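You operate a simulated robot arm through the tools that you are given. There is no shell and no other tool.

The job below is to be done with a simulated robot arm. You get a single attempt, and the scene is never put back.

TASK
Shut the air bench down: cylinders 1 and 2 in, air off, vented and locked.
Fine: in that order; the yellow vent lever stays open.

The check looks at the end state, three seconds after you hand in, the way a careful person would. Anything else that was tipped, shoved, dropped, spilled or broken makes it a failure.

THE ROBOT
A 6-joint arm with a fingered hand, fixed in place. Base frame: the origin is on the floor under the middle of its stand, x ahead of it, y to its left, z up; the work surface is at about z = 0.88. Lengths are in m, angles in degrees, forces in N, time in s.
With the tool pointing down near the work surface it reaches from about 0.34 to 0.74 m from the base axis. Its first joint turns from -115.0 to 115.0 degrees. Payload 4 kg.
Tool frame: the origin (TCP) lies between the finger pads and is the grasp point; the fingertips stand 0.026 m ahead of it; z points along the fingers, y is the line along which they close. The gripper opens to 0.132 m; its body begins 0.073 m behind the TCP. The gripper is a hand of 4 fingers: y runs from the thumb to the fingers, the wrist lies at [0, 0, -0.239] in the tool frame.
Orientation is that of the tool frame in the base frame, as a unit quaternion [w, x, y, z]. With the fingers straight down and closing along the base's y, the tool's x points along the base's -x, its y along +y and its z along -z.

THE INTERFACE
- The arm moves only by the tool servo_tool. Its argument "increments" is a list of rows, each a list of 6 numbers: the shift along the base's x, y, z in m, then the turn, a rotation vector about the base's x, y, z in degrees. In form: [[dx, dy, dz, wx, wy, wz], ...]. A call has 1 to 20 rows; each row shifts and turns the commanded pose from where the row before left it. A row lasts 0.2 s, in which the tool goes at most 0.05 m and 8.6 degrees; a call with a longer step from one row to the next is refused whole. Where a pose cannot be reached the arm comes as near as it can. A force on the tool above 40 N (or 10 N above the force at the start of the call, whichever is more), or a blocked arm, ends the call early, and 0.2 s more pass. In this call time passes only in rows, and 0.2 s behind the last. The reply holds the time, the measured pose of the TCP, the force on the tool along the base axes, the opening and the grip force, in the units named above and with some noise, with the torque about the TCP (base axes, N m) and any sound that the robot's microphone picked up, and new pictures: "pictures" is both (left out), scene, wrist or none.
- Cameras (640 x 400 px; columns grow to the right, rows downward): "scene" is fixed at [0.2097, -0.6543, 1.5804]; the picture's right is [0.93, -0.36, 0.00], its down [-0.19, -0.48, -0.85] and it looks along [0.30, 0.80, -0.52] (base axes); focal length 315 px, centre (320, 200). "wrist" rides on the gripper at [0.068, 0.002, -0.097] in the tool frame; the picture's right is [-0.03, 1.00, 0.00], its down [-0.82, -0.02, -0.58] and it looks along [-0.58, -0.01, 0.82] (tool axes); focal length 270 px, centre (320, 200). There is no depth. A picture from a camera that has moved, and an enlarged one, comes with that camera's place and axes in the base frame and with its lens. The place of the scene camera against the robot may be out by one fixed shift of up to 0.025 m in any direction.
- move_column(by): slides the trunk up (or, below 0, down) by that many m; the arm rides with it, the base frame stays. It gives what a move gives, with no picture.
- curl_fingers(finger1, finger2, finger3, thumb_bend): sets how far each is bent, from 0 (flat) to 1 (curled in); at 0.3 the hand is open as for a grip, at 0.7 the pads meet at the TCP. One left out holds its place. A second passes; each finger stops where it meets its share of the squeeze, and holds until it gets a number again. It is the only way to open and close the hand. It gives what a move gives, with no picture; readings hold the bend of each and the force on the fingers (four entries, about 0 where the hand has none), thumb and palm.
- zoom(camera, box): a new picture of the part [left, top, right, bottom] of that camera's present view, enlarged. No time passes.
- hand_in(): hands the job in; it is judged then, once.

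Places have to be worked out from the pictures, the camera data and where the tool is seen. Open the gripper and draw the arm clear of the work before you hand the job in, unless the task says otherwise.

The tools are called after "Emit:" by a JSON object that holds its "method" and its "body". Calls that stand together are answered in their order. servo_tool: Moves the arm, as the interface text tells. Its arguments: {"type":"object","properties":{"increments":{"type":"array","items":{"type":"array","items":{"type":"number"}}},"pictures":{"type":"string","enum":["both","scene","wrist","none"]}},"required":["increments"]} The other tools are called the same way: move_column (by) moves the trunk up or down; curl_fingers (finger1, finger2, finger3, thumb_bend) moves the fingers one by one; zoom (camera, box) takes an enlarged picture of a part of a camera's view; hand_in () hands the job in.

At the start:

```text
time_s: 0.0
ee_pos: [0.3074, 0.1308, 1.4207]
ee_rot: [0.001, 0.0, 1.0, -0.001]
contact_force: [0.2, 0.9, 0.3]
wrist_torque: [-0.01, 0.01, -0.02]
gripper_width: 0.1319
grasp_force: 0.1
shape: jaw
bend: [0.3, 0.3, 0.3, 0.3]
finger forces: [0.0, 0.0, 0.1, 0.0, 0.0, 0.0]
trunk travel left (down, up): [-0.925, 0.065]
```

scene: 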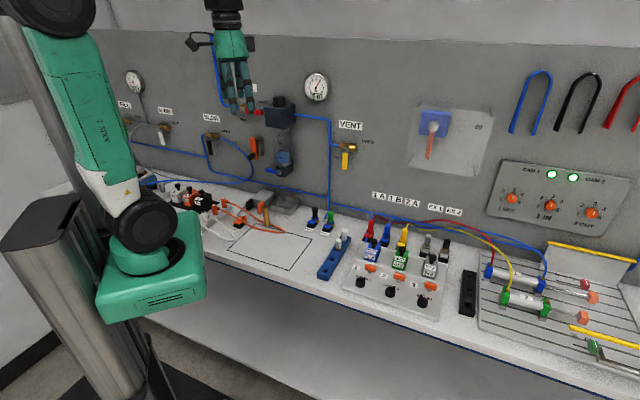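
wrist: 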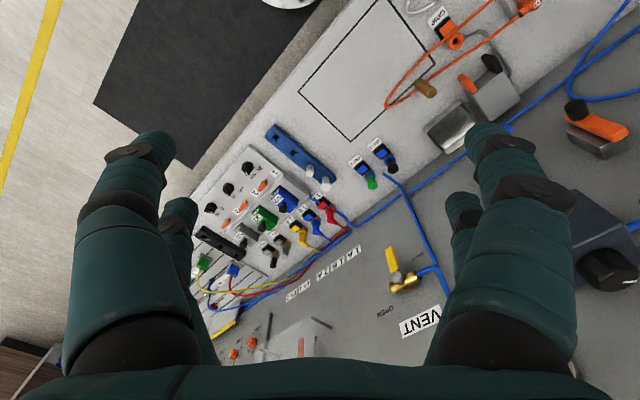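

I start by looking closely at the scene from the fixed camera, to identify valves, cylinders and switches before moving anything.

Emit:
{"method": "zoom", "body": {"camera": "scene", "box": [340, 180, 640, 368]}}

Emit:
{"method": "zoom", "body": {"camera": "scene", "box": [460, 60, 640, 240]}}

Emit:
{"method": "zoom", "body": {"camera": "scene", "box": [110, 50, 370, 212]}}

Emit:
{"method": "zoom", "body": {"camera": "scene", "box": [140, 160, 350, 290]}}

```text
2.13 times, centred on (490, 274) of scene
camera zoom: at [0.2097, -0.6543, 1.5804], right [0.93, -0.36, 0.0], down [-0.19, -0.48, -0.85], along [0.3, 0.8, -0.52], focal length 670 px, centre (-42, 43)
```

zoom: 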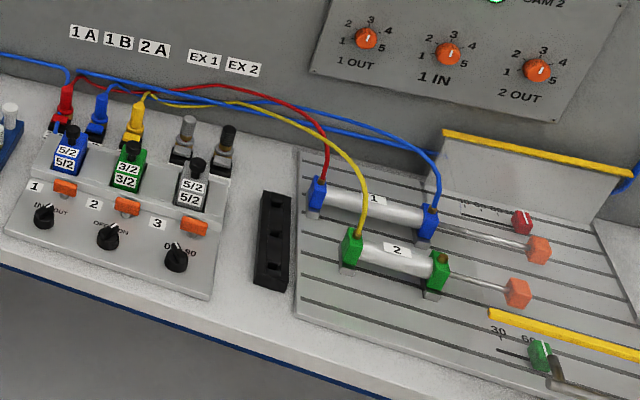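

```text
2.22 times, centred on (550, 150) of scene
camera zoom: at [0.2097, -0.6543, 1.5804], right [0.93, -0.36, 0.0], down [-0.19, -0.48, -0.85], along [0.3, 0.8, -0.52], focal length 700 px, centre (-191, 311)
```

zoom: 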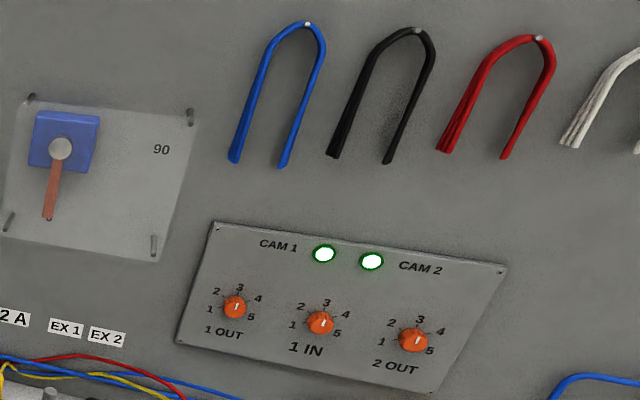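

```text
2.46 times, centred on (240, 131) of scene
camera zoom: at [0.2097, -0.6543, 1.5804], right [0.93, -0.36, 0.0], down [-0.19, -0.48, -0.85], along [0.3, 0.8, -0.52], focal length 776 px, centre (517, 370)
```

zoom: 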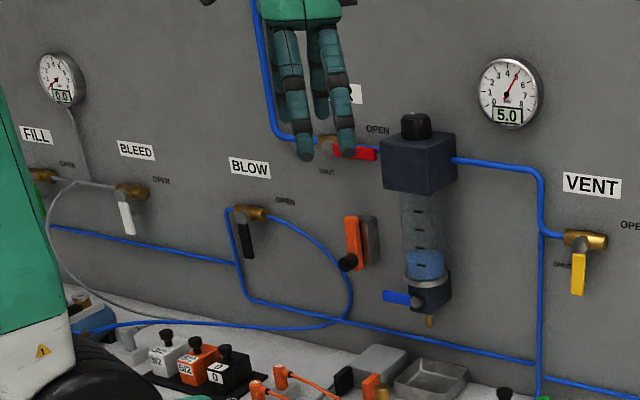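

```text
3.05 times, centred on (245, 225) of scene
camera zoom: at [0.2097, -0.6543, 1.5804], right [0.93, -0.36, 0.0], down [-0.19, -0.48, -0.85], along [0.3, 0.8, -0.52], focal length 960 px, centre (549, 124)
```

zoom: 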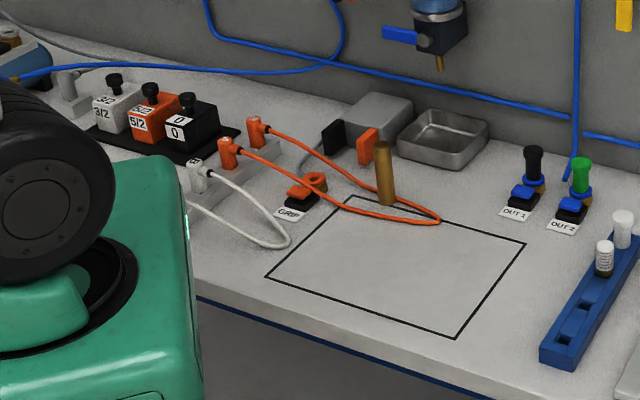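

The cylinders look extended (both CAM lamps lit), the gauge reads 5.0 bar and the yellow VENT lever is hanging. I zoom into the wrist view for more detail before I move.

Emit:
{"method": "zoom", "body": {"camera": "wrist", "box": [180, 110, 420, 330]}}

Emit:
{"method": "zoom", "body": {"camera": "scene", "box": [340, 220, 460, 320]}}

Emit:
{"method": "zoom", "body": {"camera": "scene", "box": [190, 90, 310, 190]}}

Emit:
{"method": "zoom", "body": {"camera": "scene", "box": [320, 100, 400, 190]}}

```text
1.82 times, centred on (300, 220) of wrist
camera zoom: at [0.2393, 0.133, 1.518], right [0.03, 1.0, 0.0], down [0.82, -0.02, 0.58], along [0.58, -0.02, -0.82], focal length 491 px, centre (356, 164)
```

zoom: 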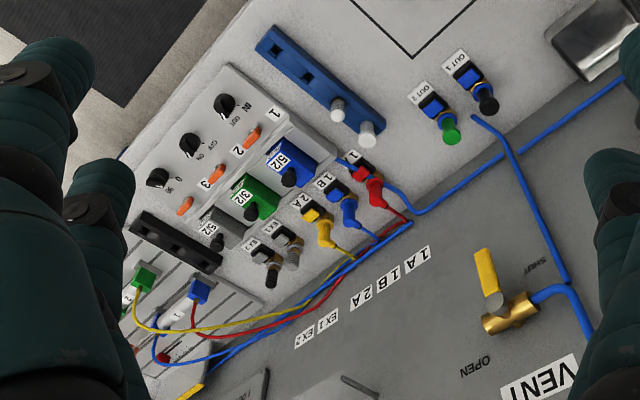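

```text
4.00 times, centred on (400, 270) of scene
camera zoom: at [0.2097, -0.6543, 1.5804], right [0.93, -0.36, 0.0], down [-0.19, -0.48, -0.85], along [0.3, 0.8, -0.52], focal length 1260 px, centre (0, -80)
```

zoom: 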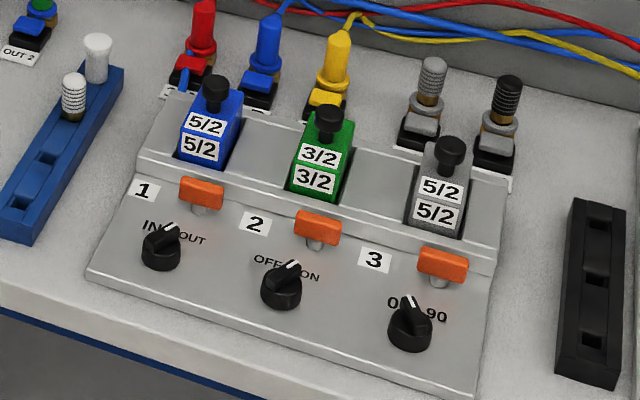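

```text
4.00 times, centred on (250, 140) of scene
camera zoom: at [0.2097, -0.6543, 1.5804], right [0.93, -0.36, 0.0], down [-0.19, -0.48, -0.85], along [0.3, 0.8, -0.52], focal length 1260 px, centre (600, 440)
```

zoom: 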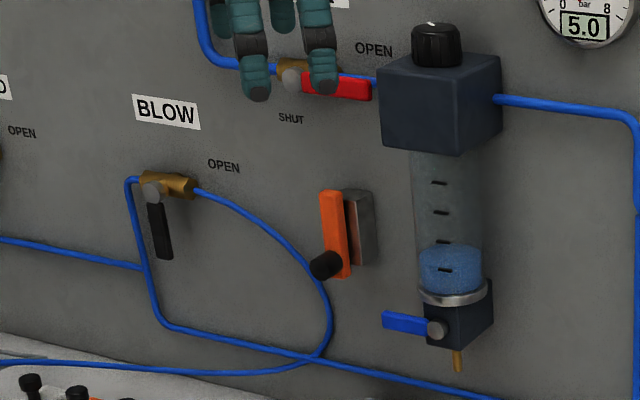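

```text
4.44 times, centred on (360, 145) of scene
camera zoom: at [0.2097, -0.6543, 1.5804], right [0.93, -0.36, 0.0], down [-0.19, -0.48, -0.85], along [0.3, 0.8, -0.52], focal length 1400 px, centre (142, 444)
```

zoom: 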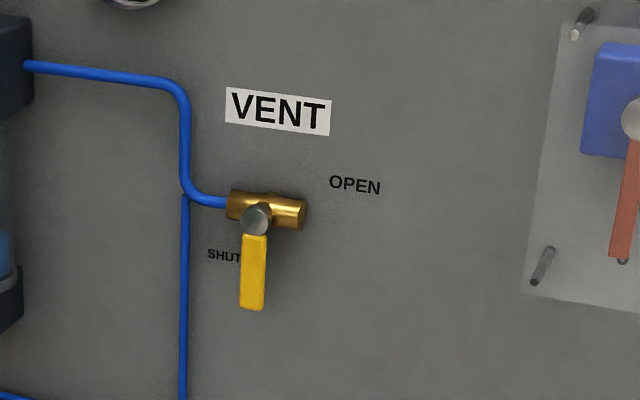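

The wall appears to run at about 42° to the base's y axis, with the wall normal toward (0.745, 0.667). I turn the hand about z so that the wrist camera faces the wall squarely, staying at the same place in free air.

Emit:
{"method": "servo_tool", "body": {"increments": [[0, 0, 0, 0, 0, 8.36], [0, 0, 0, 0, 0, 8.36], [0, 0, 0, 0, 0, 8.36], [0, 0, 0, 0, 0, 8.36], [0, 0, 0, 0, 0, 8.36]], "pictures": "both"}}

```text
time_s: 1.2
ee_pos: [0.3084, 0.1296, 1.421]
ee_rot: [0.001, -0.357, 0.934, -0.001]
contact_force: [0.3, -0.6, -0.2]
wrist_torque: [0.02, 0.02, 0.02]
gripper_width: 0.1318
grasp_force: 0.1
shape: jaw
bend: [0.3, 0.3, 0.3, 0.3]
finger forces: [0.1, 0.0, 0.0, 0.0, 0.0, 0.0]
trunk travel left (down, up): [-0.925, 0.065]
camera wrist: at [0.2552, 0.0865, 1.5178], right [-0.65, 0.76, 0.0], down [0.62, 0.53, 0.58], along [0.44, 0.38, -0.82], focal length 270 px, centre (320, 200)
```

scene: 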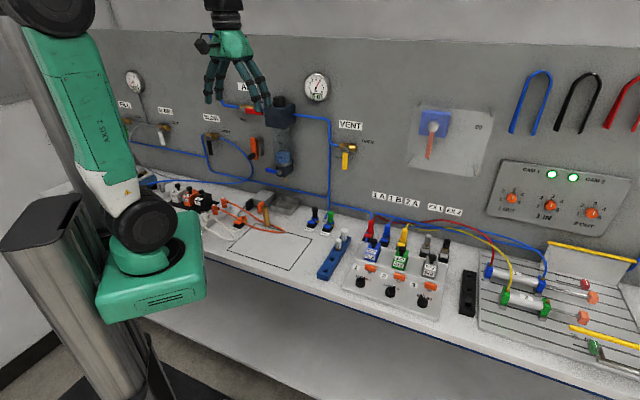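
wrist: 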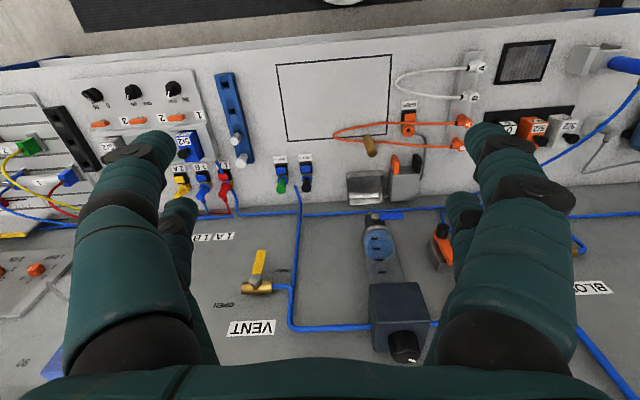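

The picture is now nearly square to the wall; wall plane seems about 0.74 m from the base axis along (0.724, 0.69). I shift along the wall to the left to see the AIR valve and the orange lockout between the fingers.

Emit:
{"method": "servo_tool", "body": {"increments": [[-0.025, 0.03, 0, 0, 0, 1.5], [-0.025, 0.03, 0, 0, 0, 0], [-0.025, 0.03, 0, 0, 0, 0]], "pictures": "wrist"}}

Emit:
{"method": "zoom", "body": {"camera": "wrist", "box": [200, 130, 440, 400]}}

```text
time_s: 2.0
ee_pos: [0.2313, 0.22, 1.424]
ee_rot: [0.001, -0.37, 0.929, 0.001]
contact_force: [-0.8, 0.8, -0.3]
wrist_torque: [-0.01, -0.02, 0.04]
gripper_width: 0.1319
grasp_force: 0.0
shape: jaw
bend: [0.3, 0.3, 0.3, 0.3]
finger forces: [0.0, 0.0, 0.0, 0.0, 0.1, 0.0]
trunk travel left (down, up): [-0.925, 0.065]
camera wrist: at [0.1799, 0.1764, 1.5205], right [-0.67, 0.75, 0.0], down [0.61, 0.54, 0.58], along [0.43, 0.39, -0.82], focal length 270 px, centre (320, 200)
```

wrist: 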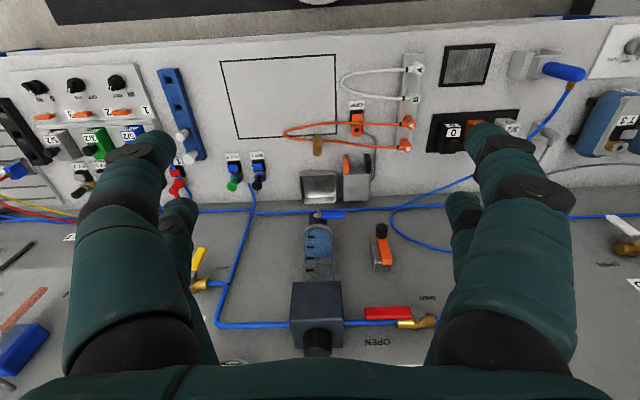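

```text
1.48 times, centred on (320, 265) of wrist
camera zoom: at [0.1799, 0.1764, 1.5205], right [-0.67, 0.75, 0.0], down [0.61, 0.54, 0.58], along [0.43, 0.39, -0.82], focal length 400 px, centre (320, 104)
```

zoom: 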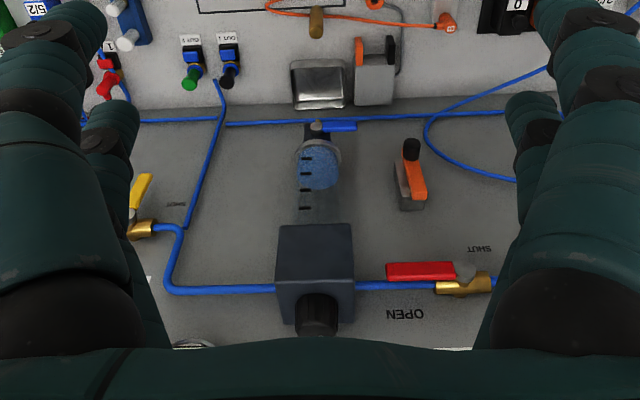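

The wrist view shows the AIR valve (red lever horizontal toward OPEN, pivot near s≈-0.14, z≈1.26) and below it an orange/black lockout in a wall holder. I lower and tilt the hand toward the wall so the camera looks at these head-on from a safe distance.

Emit:
{"method": "servo_tool", "body": {"increments": [[0, 0, -0.02, 5.6, -5.6, 0], [0, 0.01, -0.02, 5.6, -5.6, 0], [0, 0.01, -0.02, 5.6, -5.6, 0], [0, 0.01, -0.02, 5.6, -5.6, 0], [0, 0.01, -0.02, 5.6, -5.6, 0], [0, 0.01, -0.02, 5.6, -5.6, 0], [0, 0.01, -0.02, 5.6, -5.6, 0]], "pictures": "both"}}

```text
time_s: 3.6
ee_pos: [0.2556, 0.3101, 1.2889]
ee_rot: [0.407, -0.328, 0.836, 0.167]
contact_force: [-0.5, 1.1, 0.4]
wrist_torque: [0.0, 0.02, -0.02]
gripper_width: 0.1321
grasp_force: 0.0
shape: jaw
bend: [0.3, 0.3, 0.3, 0.3]
finger forces: [0.1, 0.1, 0.1, 0.0, 0.1, 0.0]
out of reach, approached as far as the arm can: row 3, 4, 5, 7
trunk travel left (down, up): [-0.925, 0.065]
camera wrist: at [0.1672, 0.232, 1.2938], right [-0.67, 0.74, 0.03], down [0.05, 0.01, 1.0], along [0.74, 0.67, -0.04], focal length 270 px, centre (320, 200)
```

scene: 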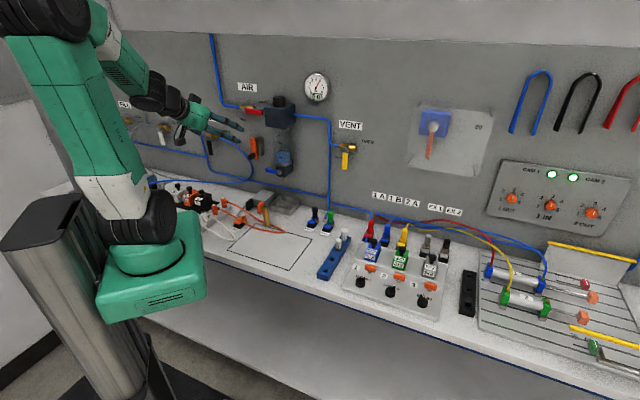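
wrist: 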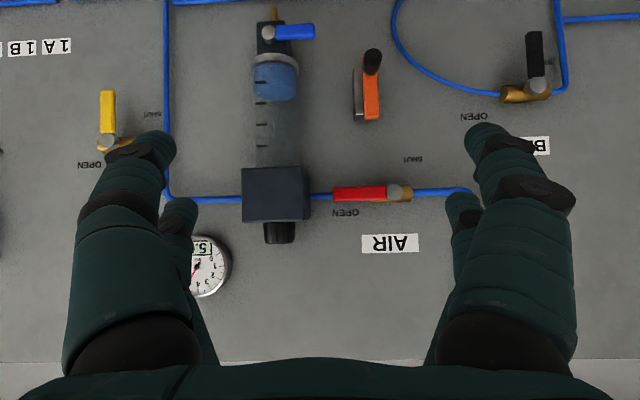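

The camera now faces the wall head-on (upside-down picture). I zoom into the lockout, AIR valve and VENT valve for detail.

Emit:
{"method": "zoom", "body": {"camera": "wrist", "box": [300, 30, 460, 260]}}

Emit:
{"method": "zoom", "body": {"camera": "wrist", "box": [340, 40, 400, 130]}}

Emit:
{"method": "zoom", "body": {"camera": "scene", "box": [225, 75, 325, 185]}}

```text
1.74 times, centred on (380, 145) of wrist
camera zoom: at [0.1672, 0.232, 1.2938], right [-0.67, 0.74, 0.03], down [0.05, 0.01, 1.0], along [0.74, 0.67, -0.04], focal length 470 px, centre (216, 296)
```

zoom: 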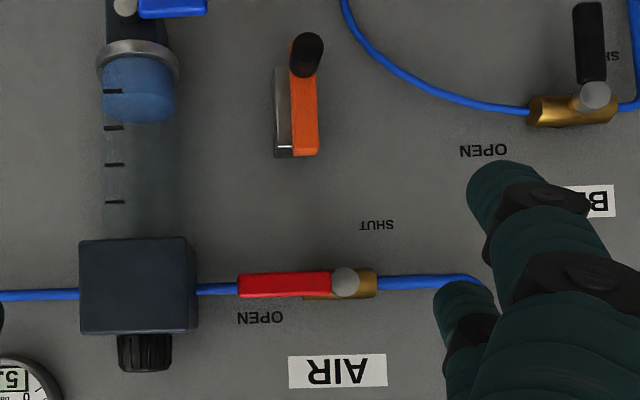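

```text
4.44 times, centred on (370, 85) of wrist
camera zoom: at [0.1672, 0.232, 1.2938], right [-0.67, 0.74, 0.03], down [0.05, 0.01, 1.0], along [0.74, 0.67, -0.04], focal length 1201 px, centre (98, 711)
```

zoom: 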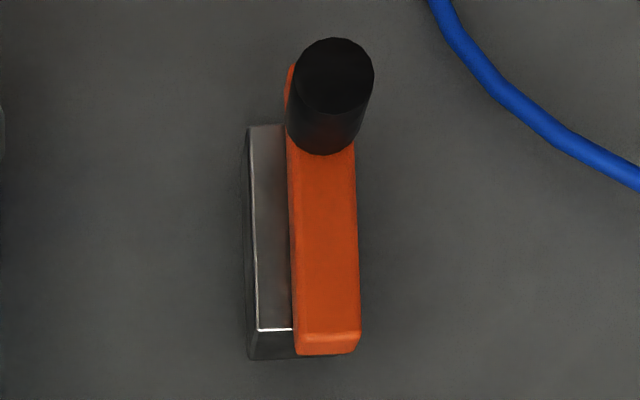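

```text
3.64 times, centred on (275, 130) of scene
camera zoom: at [0.2097, -0.6543, 1.5804], right [0.93, -0.36, 0.0], down [-0.19, -0.48, -0.85], along [0.3, 0.8, -0.52], focal length 1146 px, centre (484, 454)
```

zoom: 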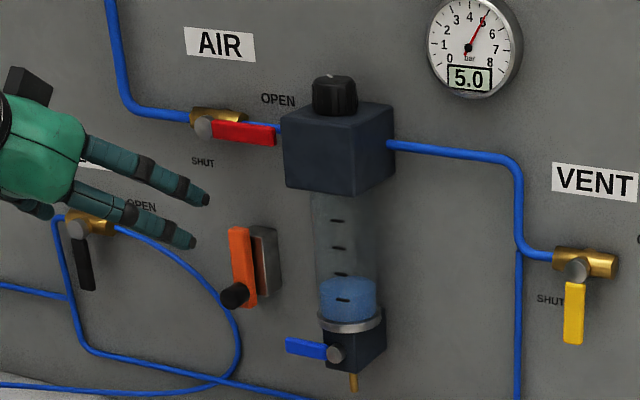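

The orange part looks like a slide bolt: a bar with a black knob beside a metal guide, sitting just right of where the shut AIR lever would hang, so pushing it up would block the lever. First come the cylinders: I tilt the hand back down and move over the valve panel to look at knobs 1 and 2.

Emit:
{"method": "servo_tool", "body": {"increments": [[0, -0.02, 0.01, -5.6, 5.6, 0], [0.005, -0.03, 0.01, -5.6, 5.6, 0], [0.01, -0.03, 0.01, -5.6, 5.6, 0], [0.01, -0.03, 0.01, -5.6, 5.6, 0], [0.015, -0.03, 0, -5.6, 5.6, 0], [0.02, -0.03, 0, -5.6, 5.6, 0], [0.025, -0.03, 0, -5.6, 5.6, 0], [0.03, -0.03, 0, 0, 0, 0], [0.03, -0.03, -0.01, 0, 0, 0], [0.03, -0.03, -0.02, 0, 0, 0], [0.03, -0.03, -0.02, 0, 0, 0], [0.03, -0.03, -0.02, 0, 0, 0], [0.02, -0.02, -0.02, 0, 0, 0]], "pictures": "both"}}

```text
time_s: 6.4
ee_pos: [0.5208, -0.043, 1.2299]
ee_rot: [0.006, -0.37, 0.929, -0.017]
contact_force: [0.3, -0.3, 0.7]
wrist_torque: [0.01, 0.0, -0.03]
gripper_width: 0.132
grasp_force: 0.0
shape: jaw
bend: [0.3, 0.3, 0.3, 0.3]
finger forces: [0.0, 0.1, 0.0, 0.0, 0.0, 0.1]
out of reach, approached as far as the arm can: row 1, 2, 3
trunk travel left (down, up): [-0.925, 0.065]
camera wrist: at [0.4656, -0.0849, 1.327], right [-0.67, 0.74, -0.03], down [0.6, 0.56, 0.58], along [0.45, 0.36, -0.82], focal length 270 px, centre (320, 200)
```

scene: 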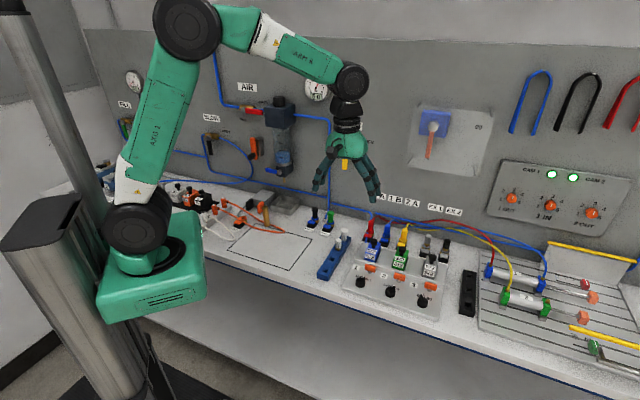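
wrist: 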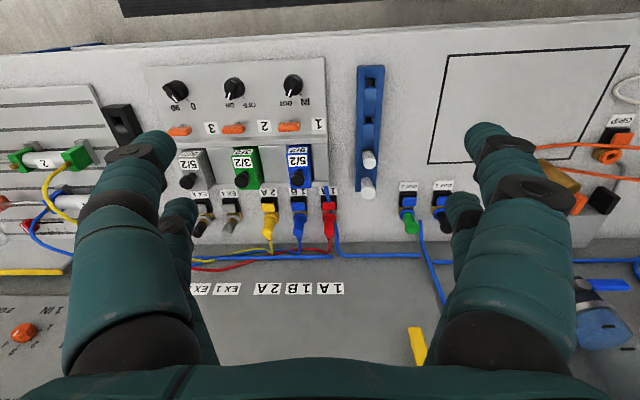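

The panel is in view; I zoom in to read knob positions and shapes before going nearer.

Emit:
{"method": "zoom", "body": {"camera": "wrist", "box": [140, 55, 340, 195]}}

Emit:
{"method": "servo_tool", "body": {"increments": [[0.015, -0.005, -0.03, 0, 0, 0], [0.015, -0.005, -0.03, 0, 0, 0], [0.01, -0.01, -0.03, 0, 0, 0], [0.01, -0.005, -0.03, 0, 0, 0]], "pictures": "wrist"}}

```text
2.86 times, centred on (240, 125) of wrist
camera zoom: at [0.4656, -0.0849, 1.327], right [-0.67, 0.74, -0.03], down [0.6, 0.56, 0.58], along [0.45, 0.36, -0.82], focal length 772 px, centre (549, 414)
```

zoom: 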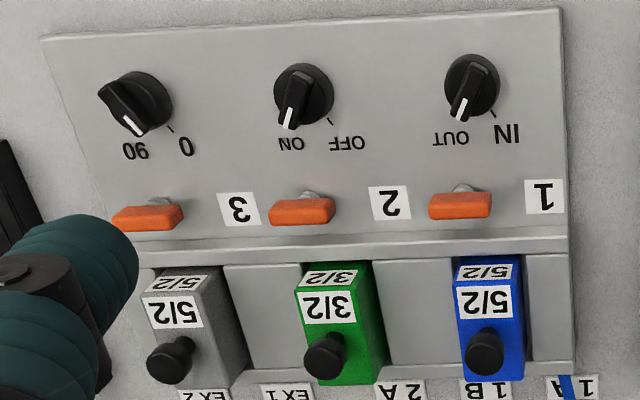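

```text
time_s: 7.4
ee_pos: [0.5672, -0.0689, 1.1111]
ee_rot: [0.005, -0.369, 0.929, -0.017]
contact_force: [0.0, 0.2, 0.1]
wrist_torque: [0.0, -0.01, -0.02]
gripper_width: 0.1318
grasp_force: 0.0
shape: jaw
bend: [0.3, 0.3, 0.3, 0.3]
finger forces: [0.1, 0.0, 0.1, 0.0, 0.0, 0.0]
trunk travel left (down, up): [-0.925, 0.065]
camera wrist: at [0.5135, -0.1113, 1.2079], right [-0.67, 0.74, -0.04], down [0.59, 0.56, 0.58], along [0.45, 0.36, -0.82], focal length 270 px, centre (320, 200)
```

wrist: 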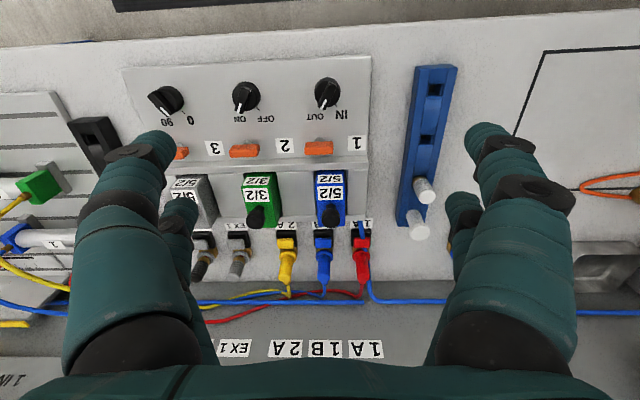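

Knobs 1 and 2 both point to OUT/ON, and triangulating two views puts knob 1 near (0.572, -0.065, 0.895) and knob 2 near (0.639, -0.129). I part-close the fingers so they clear the neighbouring knobs, and check the hand shape.

Emit:
{"method": "curl_fingers", "body": {"finger1": 0.52, "finger2": 0.52, "finger3": 0.52, "thumb_bend": 0.52}}

Emit:
{"method": "servo_tool", "body": {"increments": [[0.002, 0.002, -0.03, 0, 0, 0], [0.002, 0.002, -0.03, 0, 0, 0], [0, 0, -0.03, 0, 0, 0]], "pictures": "both"}}

```text
time_s: 8.4
ee_pos: [0.5663, -0.069, 1.1123]
ee_rot: [0.004, -0.368, 0.93, -0.018]
contact_force: [0.1, -0.6, -0.9]
wrist_torque: [-0.04, 0.01, -0.03]
gripper_width: 0.0595
grasp_force: 0.1
shape: fingers
bend: [0.52, 0.52, 0.52, 0.52]
finger forces: [0.0, 0.0, 0.0, 0.0, 0.1, 0.0]
trunk travel left (down, up): [-0.925, 0.065]
```

```text
time_s: 9.2
ee_pos: [0.5716, -0.0632, 1.0196]
ee_rot: [0.005, -0.369, 0.929, -0.017]
contact_force: [0.5, 0.0, 0.5]
wrist_torque: [0.02, 0.02, 0.04]
gripper_width: 0.0595
grasp_force: 0.1
shape: fingers
bend: [0.52, 0.52, 0.52, 0.52]
finger forces: [0.1, 0.0, 0.0, 0.0, 0.1, 0.0]
trunk travel left (down, up): [-0.925, 0.065]
camera wrist: at [0.5186, -0.1061, 1.1165], right [-0.67, 0.74, -0.03], down [0.6, 0.56, 0.58], along [0.45, 0.36, -0.82], focal length 270 px, centre (320, 200)
```

scene: 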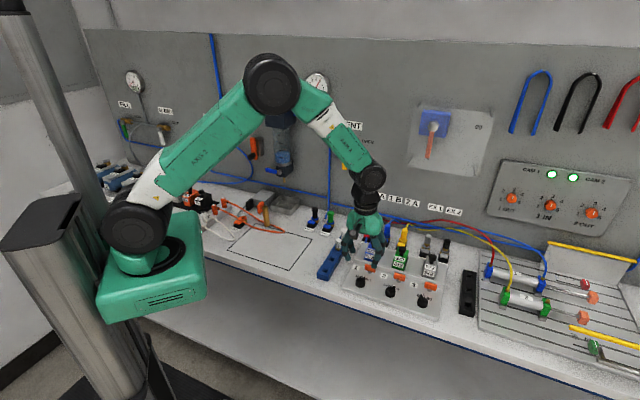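
wrist: 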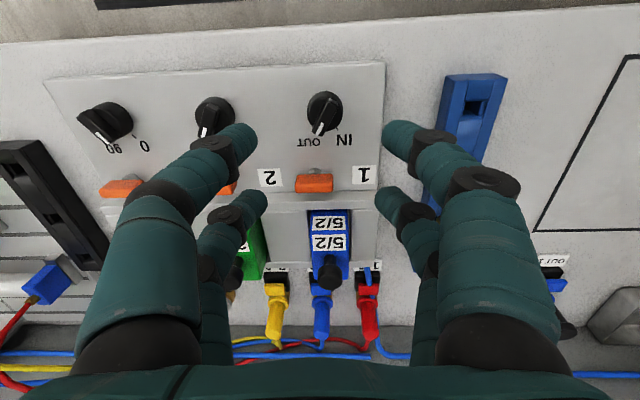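

Knob 1 sits under the TCP at about (0.570, -0.0655). I zoom in on the knob for pointer angle and shape.

Emit:
{"method": "zoom", "body": {"camera": "wrist", "box": [270, 60, 400, 200]}}

Emit:
{"method": "zoom", "body": {"camera": "scene", "box": [320, 180, 460, 310]}}

```text
2.86 times, centred on (335, 130) of wrist
camera zoom: at [0.5186, -0.1061, 1.1165], right [-0.67, 0.74, -0.03], down [0.6, 0.56, 0.58], along [0.45, 0.36, -0.82], focal length 772 px, centre (277, 400)
```

zoom: 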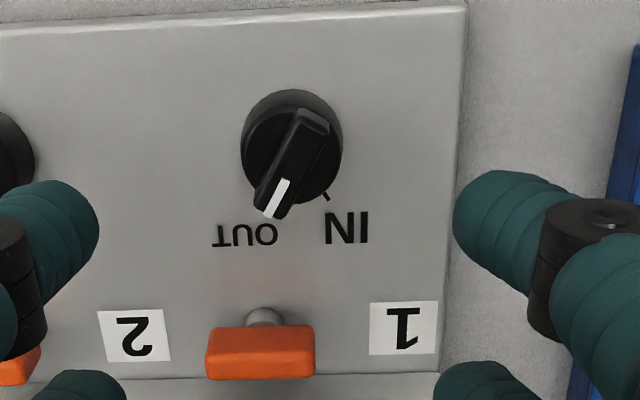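

```text
3.08 times, centred on (390, 245) of scene
camera zoom: at [0.2097, -0.6543, 1.5804], right [0.93, -0.36, 0.0], down [-0.19, -0.48, -0.85], along [0.3, 0.8, -0.52], focal length 970 px, centre (105, 62)
```

zoom: 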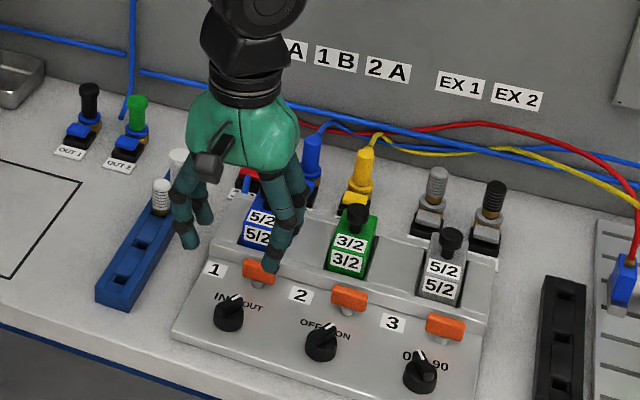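

The knob is a disc about 29 mm across with a narrow ridge pointing to OUT, and the IN tick is roughly 60° counter-clockwise. I level the hand, turn it -25° so the ridge lines up between the digit pairs, and come down to z≈0.965 over it.

Emit:
{"method": "servo_tool", "body": {"increments": [[-0.001, -0.002, 0, 1.6, 1.25, -8.2], [0, 0, -0.015, 0, 0, -8.4], [0, 0, -0.02, 0, 0, -8.4], [0, 0, -0.02, 0, 0, 0]], "pictures": "both"}}

Emit:
{"method": "zoom", "body": {"camera": "wrist", "box": [230, 70, 410, 230]}}

Emit:
{"method": "zoom", "body": {"camera": "scene", "box": [320, 210, 420, 300]}}

```text
time_s: 10.2
ee_pos: [0.5724, -0.0677, 0.9661]
ee_rot: [-0.001, -0.158, 0.987, 0.0]
contact_force: [0.2, 0.3, -1.0]
wrist_torque: [0.03, 0.0, -0.01]
gripper_width: 0.0596
grasp_force: 0.1
shape: fingers
bend: [0.52, 0.52, 0.52, 0.52]
finger forces: [0.0, 0.0, 0.0, 0.1, 0.0, 0.0]
trunk travel left (down, up): [-0.925, 0.065]
camera wrist: at [0.5063, -0.0872, 1.0625], right [-0.29, 0.96, 0.0], down [0.78, 0.24, 0.58], along [0.55, 0.17, -0.82], focal length 270 px, centre (320, 200)
```

scene: 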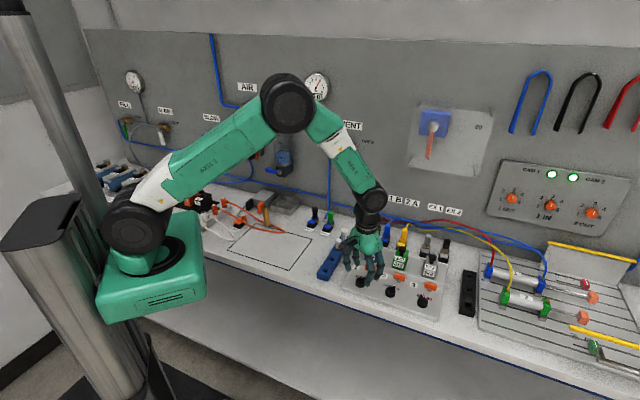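
wrist: 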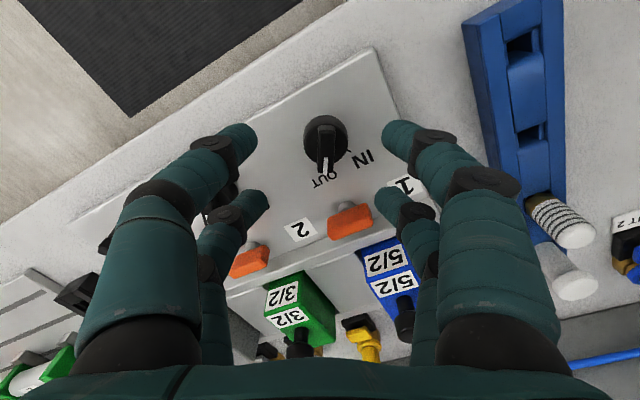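

```text
2.50 times, centred on (320, 150) of wrist
camera zoom: at [0.5063, -0.0872, 1.0625], right [-0.29, 0.96, 0.0], down [0.78, 0.24, 0.58], along [0.55, 0.17, -0.82], focal length 676 px, centre (320, 325)
```

zoom: 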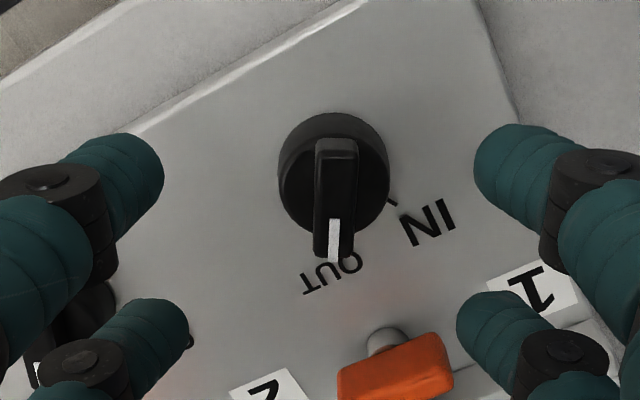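

```text
4.44 times, centred on (370, 255) of scene
camera zoom: at [0.2097, -0.6543, 1.5804], right [0.93, -0.36, 0.0], down [-0.19, -0.48, -0.85], along [0.3, 0.8, -0.52], focal length 1400 px, centre (98, -44)
```

zoom: 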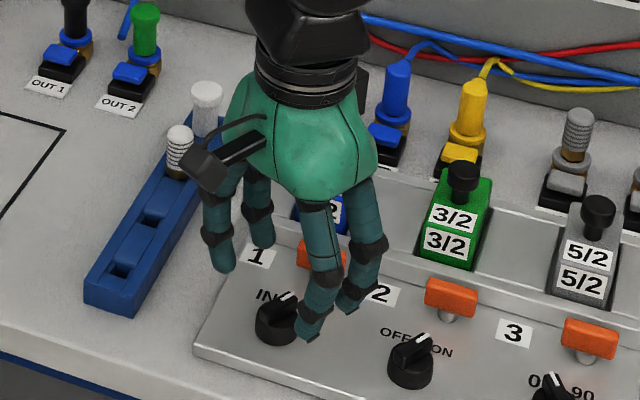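

The ridge is now lined up with the hand; combining views puts the knob top near z≈0.923 and its axis near (0.566, -0.066), about 6 mm off the TCP. I correct that and come down carefully.

Emit:
{"method": "servo_tool", "body": {"increments": [[-0.0065, 0.002, 0, 0, 0, 0], [0, 0, -0.01, 0, 0, 0], [0, 0, -0.01, 0, 0, 0]], "pictures": "both"}}

Emit:
{"method": "zoom", "body": {"camera": "wrist", "box": [230, 90, 410, 250]}}

Emit:
{"method": "zoom", "body": {"camera": "scene", "box": [320, 210, 420, 300]}}

```text
time_s: 11.0
ee_pos: [0.5641, -0.0655, 0.9452]
ee_rot: [0.0, -0.159, 0.987, -0.001]
contact_force: [1.0, 0.4, -0.1]
wrist_torque: [0.0, 0.01, -0.03]
gripper_width: 0.0598
grasp_force: 0.2
shape: fingers
bend: [0.52, 0.52, 0.52, 0.52]
finger forces: [0.1, 0.0, 0.0, 0.0, 0.0, 0.0]
trunk travel left (down, up): [-0.925, 0.065]
camera wrist: at [0.4986, -0.0848, 1.0421], right [-0.29, 0.96, 0.0], down [0.78, 0.24, 0.58], along [0.55, 0.17, -0.82], focal length 270 px, centre (320, 200)
```

scene: 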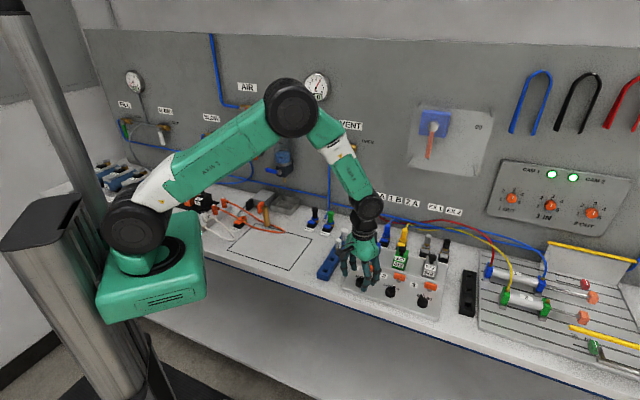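
wrist: 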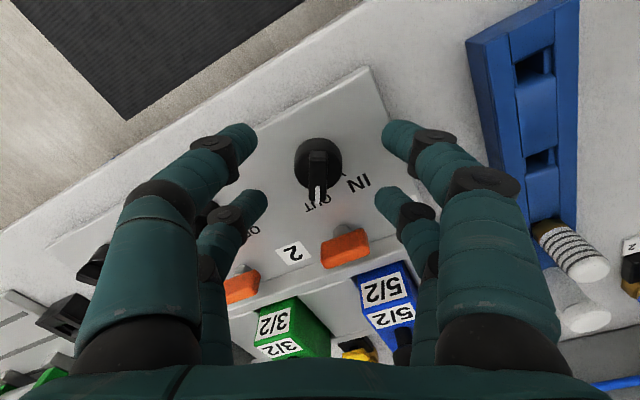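

```text
2.50 times, centred on (320, 170) of wrist
camera zoom: at [0.4986, -0.0848, 1.0421], right [-0.29, 0.96, 0.0], down [0.78, 0.24, 0.58], along [0.55, 0.17, -0.82], focal length 676 px, centre (320, 275)
```

zoom: 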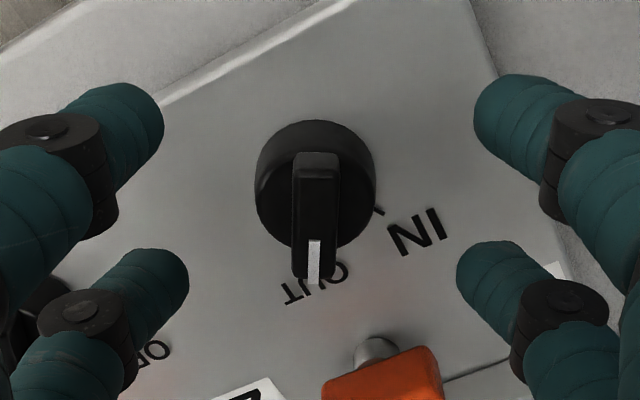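

```text
4.44 times, centred on (370, 255) of scene
camera zoom: at [0.2097, -0.6543, 1.5804], right [0.93, -0.36, 0.0], down [-0.19, -0.48, -0.85], along [0.3, 0.8, -0.52], focal length 1400 px, centre (98, -44)
```

zoom: 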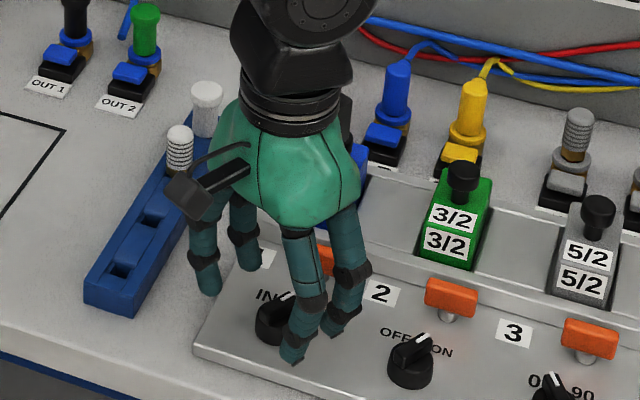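

The ridge is centred between the digits to within a few mm; size ratios put the knob's disc at about z≈0.905 and plate near 0.89. I go down slowly to about z=0.925, watching force.

Emit:
{"method": "servo_tool", "body": {"increments": [[0.002, 0.0006, -0.005, 0, 0, 0], [0, 0, -0.005, 0, 0, 0], [0, 0, -0.005, 0, 0, 0], [0, 0, -0.004, 0, 0, 0]], "pictures": "both"}}

Emit:
{"method": "zoom", "body": {"camera": "wrist", "box": [230, 100, 410, 260]}}

Emit:
{"method": "zoom", "body": {"camera": "scene", "box": [320, 210, 420, 300]}}

```text
time_s: 12.0
ee_pos: [0.5671, -0.0656, 0.926]
ee_rot: [0.0, -0.16, 0.987, 0.0]
contact_force: [0.3, -0.4, -1.0]
wrist_torque: [-0.01, -0.01, 0.03]
gripper_width: 0.0595
grasp_force: 0.0
shape: fingers
bend: [0.52, 0.52, 0.52, 0.52]
finger forces: [0.0, 0.0, 0.0, 0.0, 0.0, 0.0]
trunk travel left (down, up): [-0.925, 0.065]
camera wrist: at [0.5008, -0.0841, 1.0227], right [-0.29, 0.96, 0.0], down [0.78, 0.24, 0.58], along [0.55, 0.17, -0.82], focal length 270 px, centre (320, 200)
```

scene: 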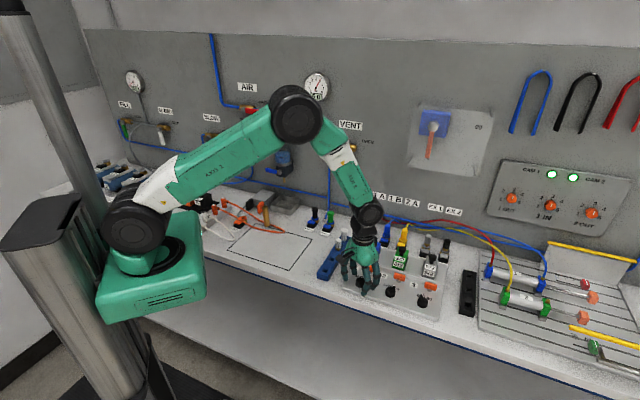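
wrist: 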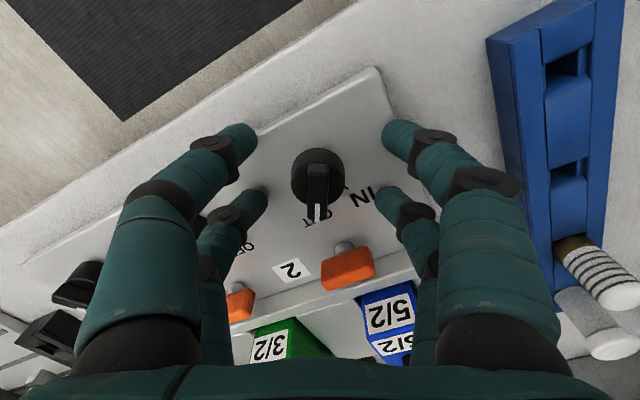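

```text
2.50 times, centred on (320, 180) of wrist
camera zoom: at [0.5008, -0.0841, 1.0227], right [-0.29, 0.96, 0.0], down [0.78, 0.24, 0.58], along [0.55, 0.17, -0.82], focal length 676 px, centre (320, 250)
```

zoom: 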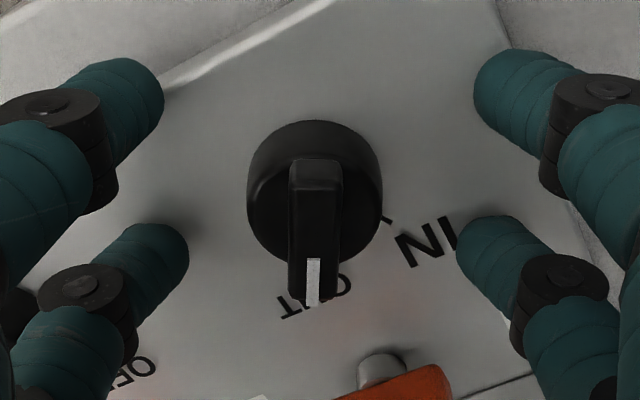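

```text
4.44 times, centred on (370, 255) of scene
camera zoom: at [0.2097, -0.6543, 1.5804], right [0.93, -0.36, 0.0], down [-0.19, -0.48, -0.85], along [0.3, 0.8, -0.52], focal length 1400 px, centre (98, -44)
```

zoom: 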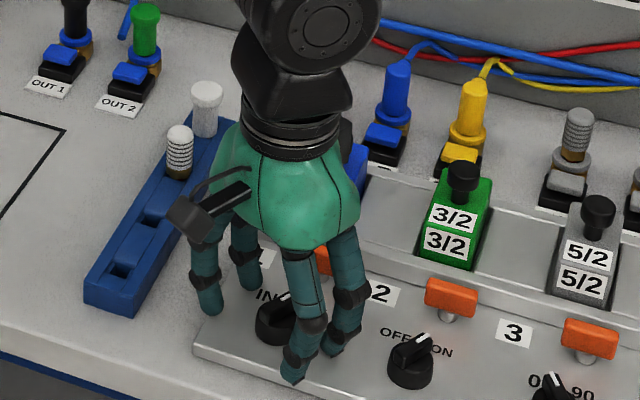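

Recomputing from sizes puts the disc top at about (0.569, -0.064, 0.900), within 2–3 mm of the TCP axis, with the tips just beside it. I lower 4 mm more, nudge over, and close the digits in stages.

Emit:
{"method": "servo_tool", "body": {"increments": [[0.0015, 0.001, -0.004, 0, 0, 0]], "pictures": "none"}}

Emit:
{"method": "curl_fingers", "body": {"finger1": 0.6, "finger2": 0.6, "finger3": 0.6, "thumb_bend": 0.6}}

Emit:
{"method": "zoom", "body": {"camera": "wrist", "box": [230, 100, 410, 260]}}

```text
time_s: 12.4
ee_pos: [0.5665, -0.0645, 0.9246]
ee_rot: [0.001, -0.159, 0.987, 0.0]
contact_force: [-3.6, -2.4, 16.7]
wrist_torque: [0.14, 0.1, 0.04]
gripper_width: 0.0595
grasp_force: 8.7
shape: fingers
bend: [0.53, 0.53, 0.52, 0.52]
finger forces: [5.8, 5.2, 5.9, 0.1, 0.0, 0.1]
trunk travel left (down, up): [-0.925, 0.065]
```

```text
time_s: 13.4
ee_pos: [0.568, -0.0647, 0.9236]
ee_rot: [0.0, -0.159, 0.987, -0.001]
contact_force: [2.3, 3.3, 20.4]
wrist_torque: [0.37, 0.04, -0.08]
gripper_width: 0.0366
grasp_force: 10.3
shape: fingers
bend: [0.6, 0.6, 0.59, 0.6]
finger forces: [10.5, 4.6, 5.6, 0.1, 0.0, 0.0]
trunk travel left (down, up): [-0.925, 0.065]
```

```text
2.50 times, centred on (320, 180) of wrist
camera zoom: at [0.5014, -0.083, 1.0204], right [-0.29, 0.96, 0.0], down [0.78, 0.24, 0.58], along [0.55, 0.17, -0.82], focal length 676 px, centre (320, 250)
```

zoom: 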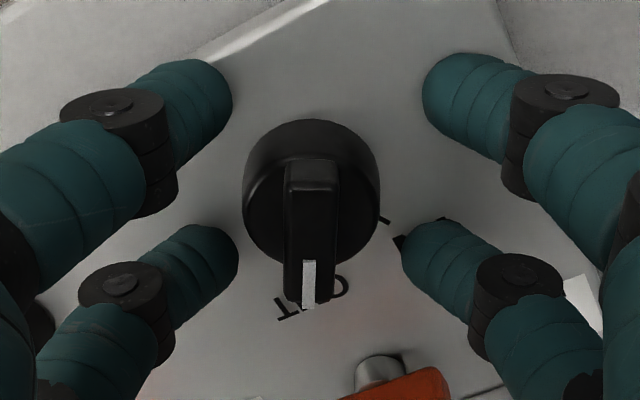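

The fingertips met the plate at TCP z≈0.924 (plate near 0.898, 16–20 N). I lift 6 mm to relieve that, then close on the knob.

Emit:
{"method": "servo_tool", "body": {"increments": [[0.001, 0.0005, 0.006, 0, 0, 0]], "pictures": "none"}}

Emit:
{"method": "curl_fingers", "body": {"finger1": 0.66, "finger2": 0.66, "finger3": 0.66, "thumb_bend": 0.66}}

Emit:
{"method": "zoom", "body": {"camera": "wrist", "box": [230, 100, 410, 260]}}

```text
time_s: 13.8
ee_pos: [0.5669, -0.0649, 0.9267]
ee_rot: [-0.003, -0.16, 0.987, 0.001]
contact_force: [-0.2, -0.3, -0.3]
wrist_torque: [-0.01, 0.02, 0.03]
gripper_width: 0.033
grasp_force: 0.0
shape: fingers
bend: [0.6, 0.6, 0.6, 0.6]
finger forces: [0.1, 0.0, 0.0, 0.0, 0.0, 0.0]
trunk travel left (down, up): [-0.925, 0.065]
```

```text
time_s: 14.8
ee_pos: [0.5688, -0.0639, 0.9297]
ee_rot: [0.0, -0.16, 0.987, 0.001]
contact_force: [-0.7, -0.1, -0.1]
wrist_torque: [-0.01, -0.03, 0.0]
gripper_width: 0.0137
grasp_force: 0.1
shape: fingers
bend: [0.66, 0.66, 0.66, 0.66]
finger forces: [0.1, 0.0, 0.1, 0.0, 0.0, 0.1]
trunk travel left (down, up): [-0.925, 0.065]
```

```text
2.50 times, centred on (320, 180) of wrist
camera zoom: at [0.503, -0.0831, 1.0252], right [-0.29, 0.96, 0.0], down [0.78, 0.24, 0.58], along [0.55, 0.17, -0.82], focal length 676 px, centre (320, 250)
```

zoom: 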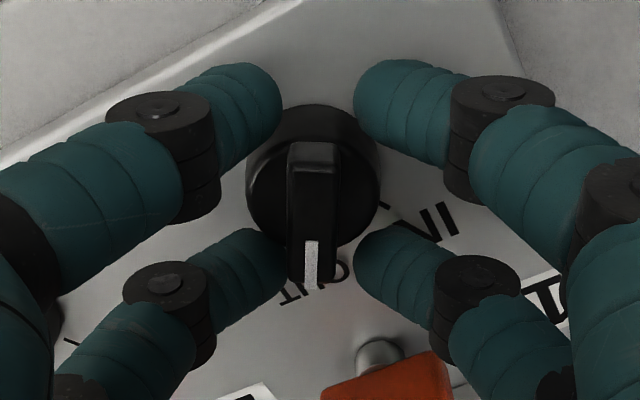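

The four digits are caging the knob evenly with no contact yet. I close further until they grip.

Emit:
{"method": "curl_fingers", "body": {"finger1": 0.72, "finger2": 0.72, "finger3": 0.72, "thumb_bend": 0.72}}

Emit:
{"method": "zoom", "body": {"camera": "wrist", "box": [230, 100, 410, 260]}}

```text
time_s: 15.8
ee_pos: [0.5696, -0.0642, 0.9287]
ee_rot: [-0.001, -0.159, 0.987, 0.0]
contact_force: [1.6, -2.4, -3.4]
wrist_torque: [-0.02, 0.02, -0.06]
gripper_width: 0.0
grasp_force: 3.0
shape: fingers
bend: [0.71, 0.71, 0.69, 0.71]
finger forces: [0.0, 2.3, 3.7, 0.0, 0.0, 0.0]
trunk travel left (down, up): [-0.925, 0.065]
```

```text
2.50 times, centred on (320, 180) of wrist
camera zoom: at [0.5032, -0.0832, 1.025], right [-0.29, 0.96, 0.0], down [0.78, 0.24, 0.58], along [0.55, 0.17, -0.82], focal length 676 px, centre (320, 250)
```

zoom: 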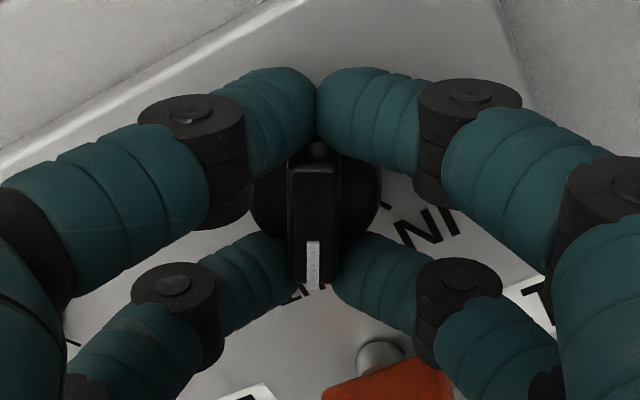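

The lower pair now holds the pointer end of the ridge while the upper pair closes behind the disc. I turn the hand counter-clockwise about the knob axis toward IN.

Emit:
{"method": "servo_tool", "body": {"increments": [[0, 0, 0, 0, 0, 8], [0, 0, 0, 0, 0, 8], [0, 0, 0, 0, 0, 8], [0, 0, 0, 0, 0, 8], [0, 0, 0, 0, 0, 8], [0, 0, 0, 0, 0, 8], [0, 0, 0, 0, 0, 8]], "pictures": "both"}}

Emit:
{"method": "zoom", "body": {"camera": "wrist", "box": [230, 100, 410, 260]}}

Emit:
{"method": "zoom", "body": {"camera": "scene", "box": [460, 140, 640, 330]}}

```text
time_s: 17.4
ee_pos: [0.5703, -0.0646, 0.9287]
ee_rot: [-0.001, -0.606, 0.796, -0.001]
contact_force: [-1.3, -9.9, -3.3]
wrist_torque: [-0.15, 0.01, 0.01]
gripper_width: 0.0001
grasp_force: 8.7
shape: fingers
bend: [0.71, 0.71, 0.7, 0.71]
finger forces: [5.4, 1.8, 2.7, 0.0, 6.9, 0.1]
trunk travel left (down, up): [-0.925, 0.065]
camera wrist: at [0.5495, -0.1291, 1.0253], right [-0.96, 0.29, 0.0], down [0.24, 0.78, 0.58], along [0.17, 0.55, -0.82], focal length 270 px, centre (320, 200)
```

scene: 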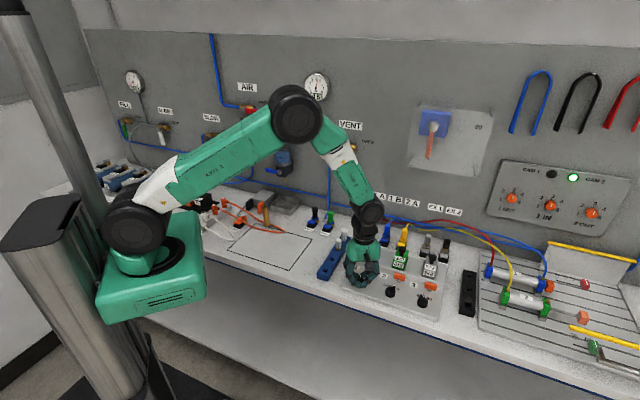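
wrist: 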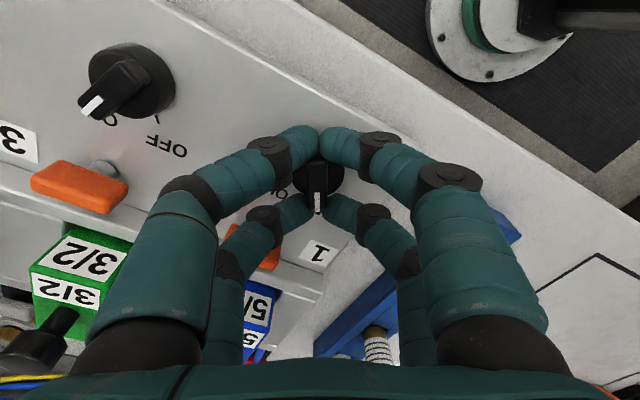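

```text
2.50 times, centred on (320, 180) of wrist
camera zoom: at [0.5495, -0.1291, 1.0253], right [-0.96, 0.29, 0.0], down [0.24, 0.78, 0.58], along [0.17, 0.55, -0.82], focal length 676 px, centre (320, 250)
```

zoom: 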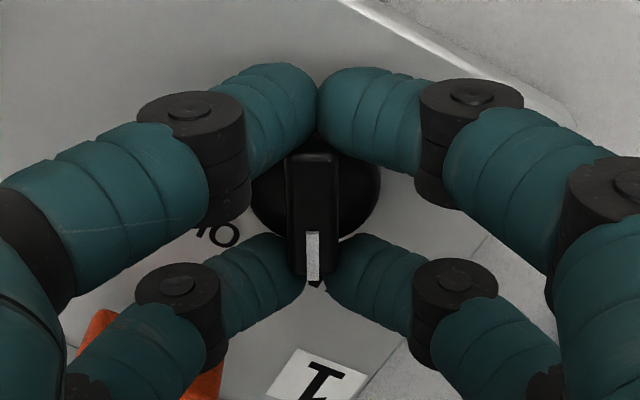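

```text
2.11 times, centred on (550, 235) of scene
camera zoom: at [0.2097, -0.6543, 1.5804], right [0.93, -0.36, 0.0], down [-0.19, -0.48, -0.85], along [0.3, 0.8, -0.52], focal length 663 px, centre (-164, 126)
```

zoom: 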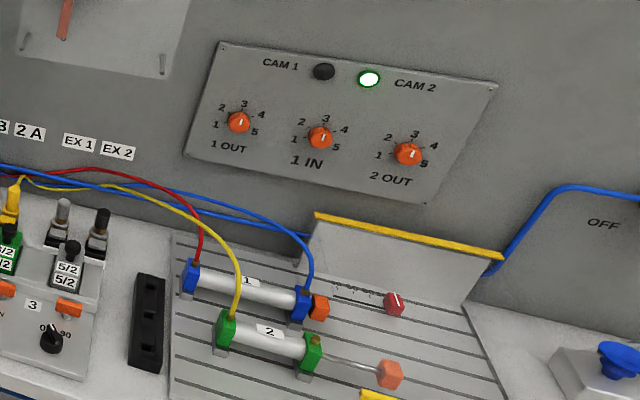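

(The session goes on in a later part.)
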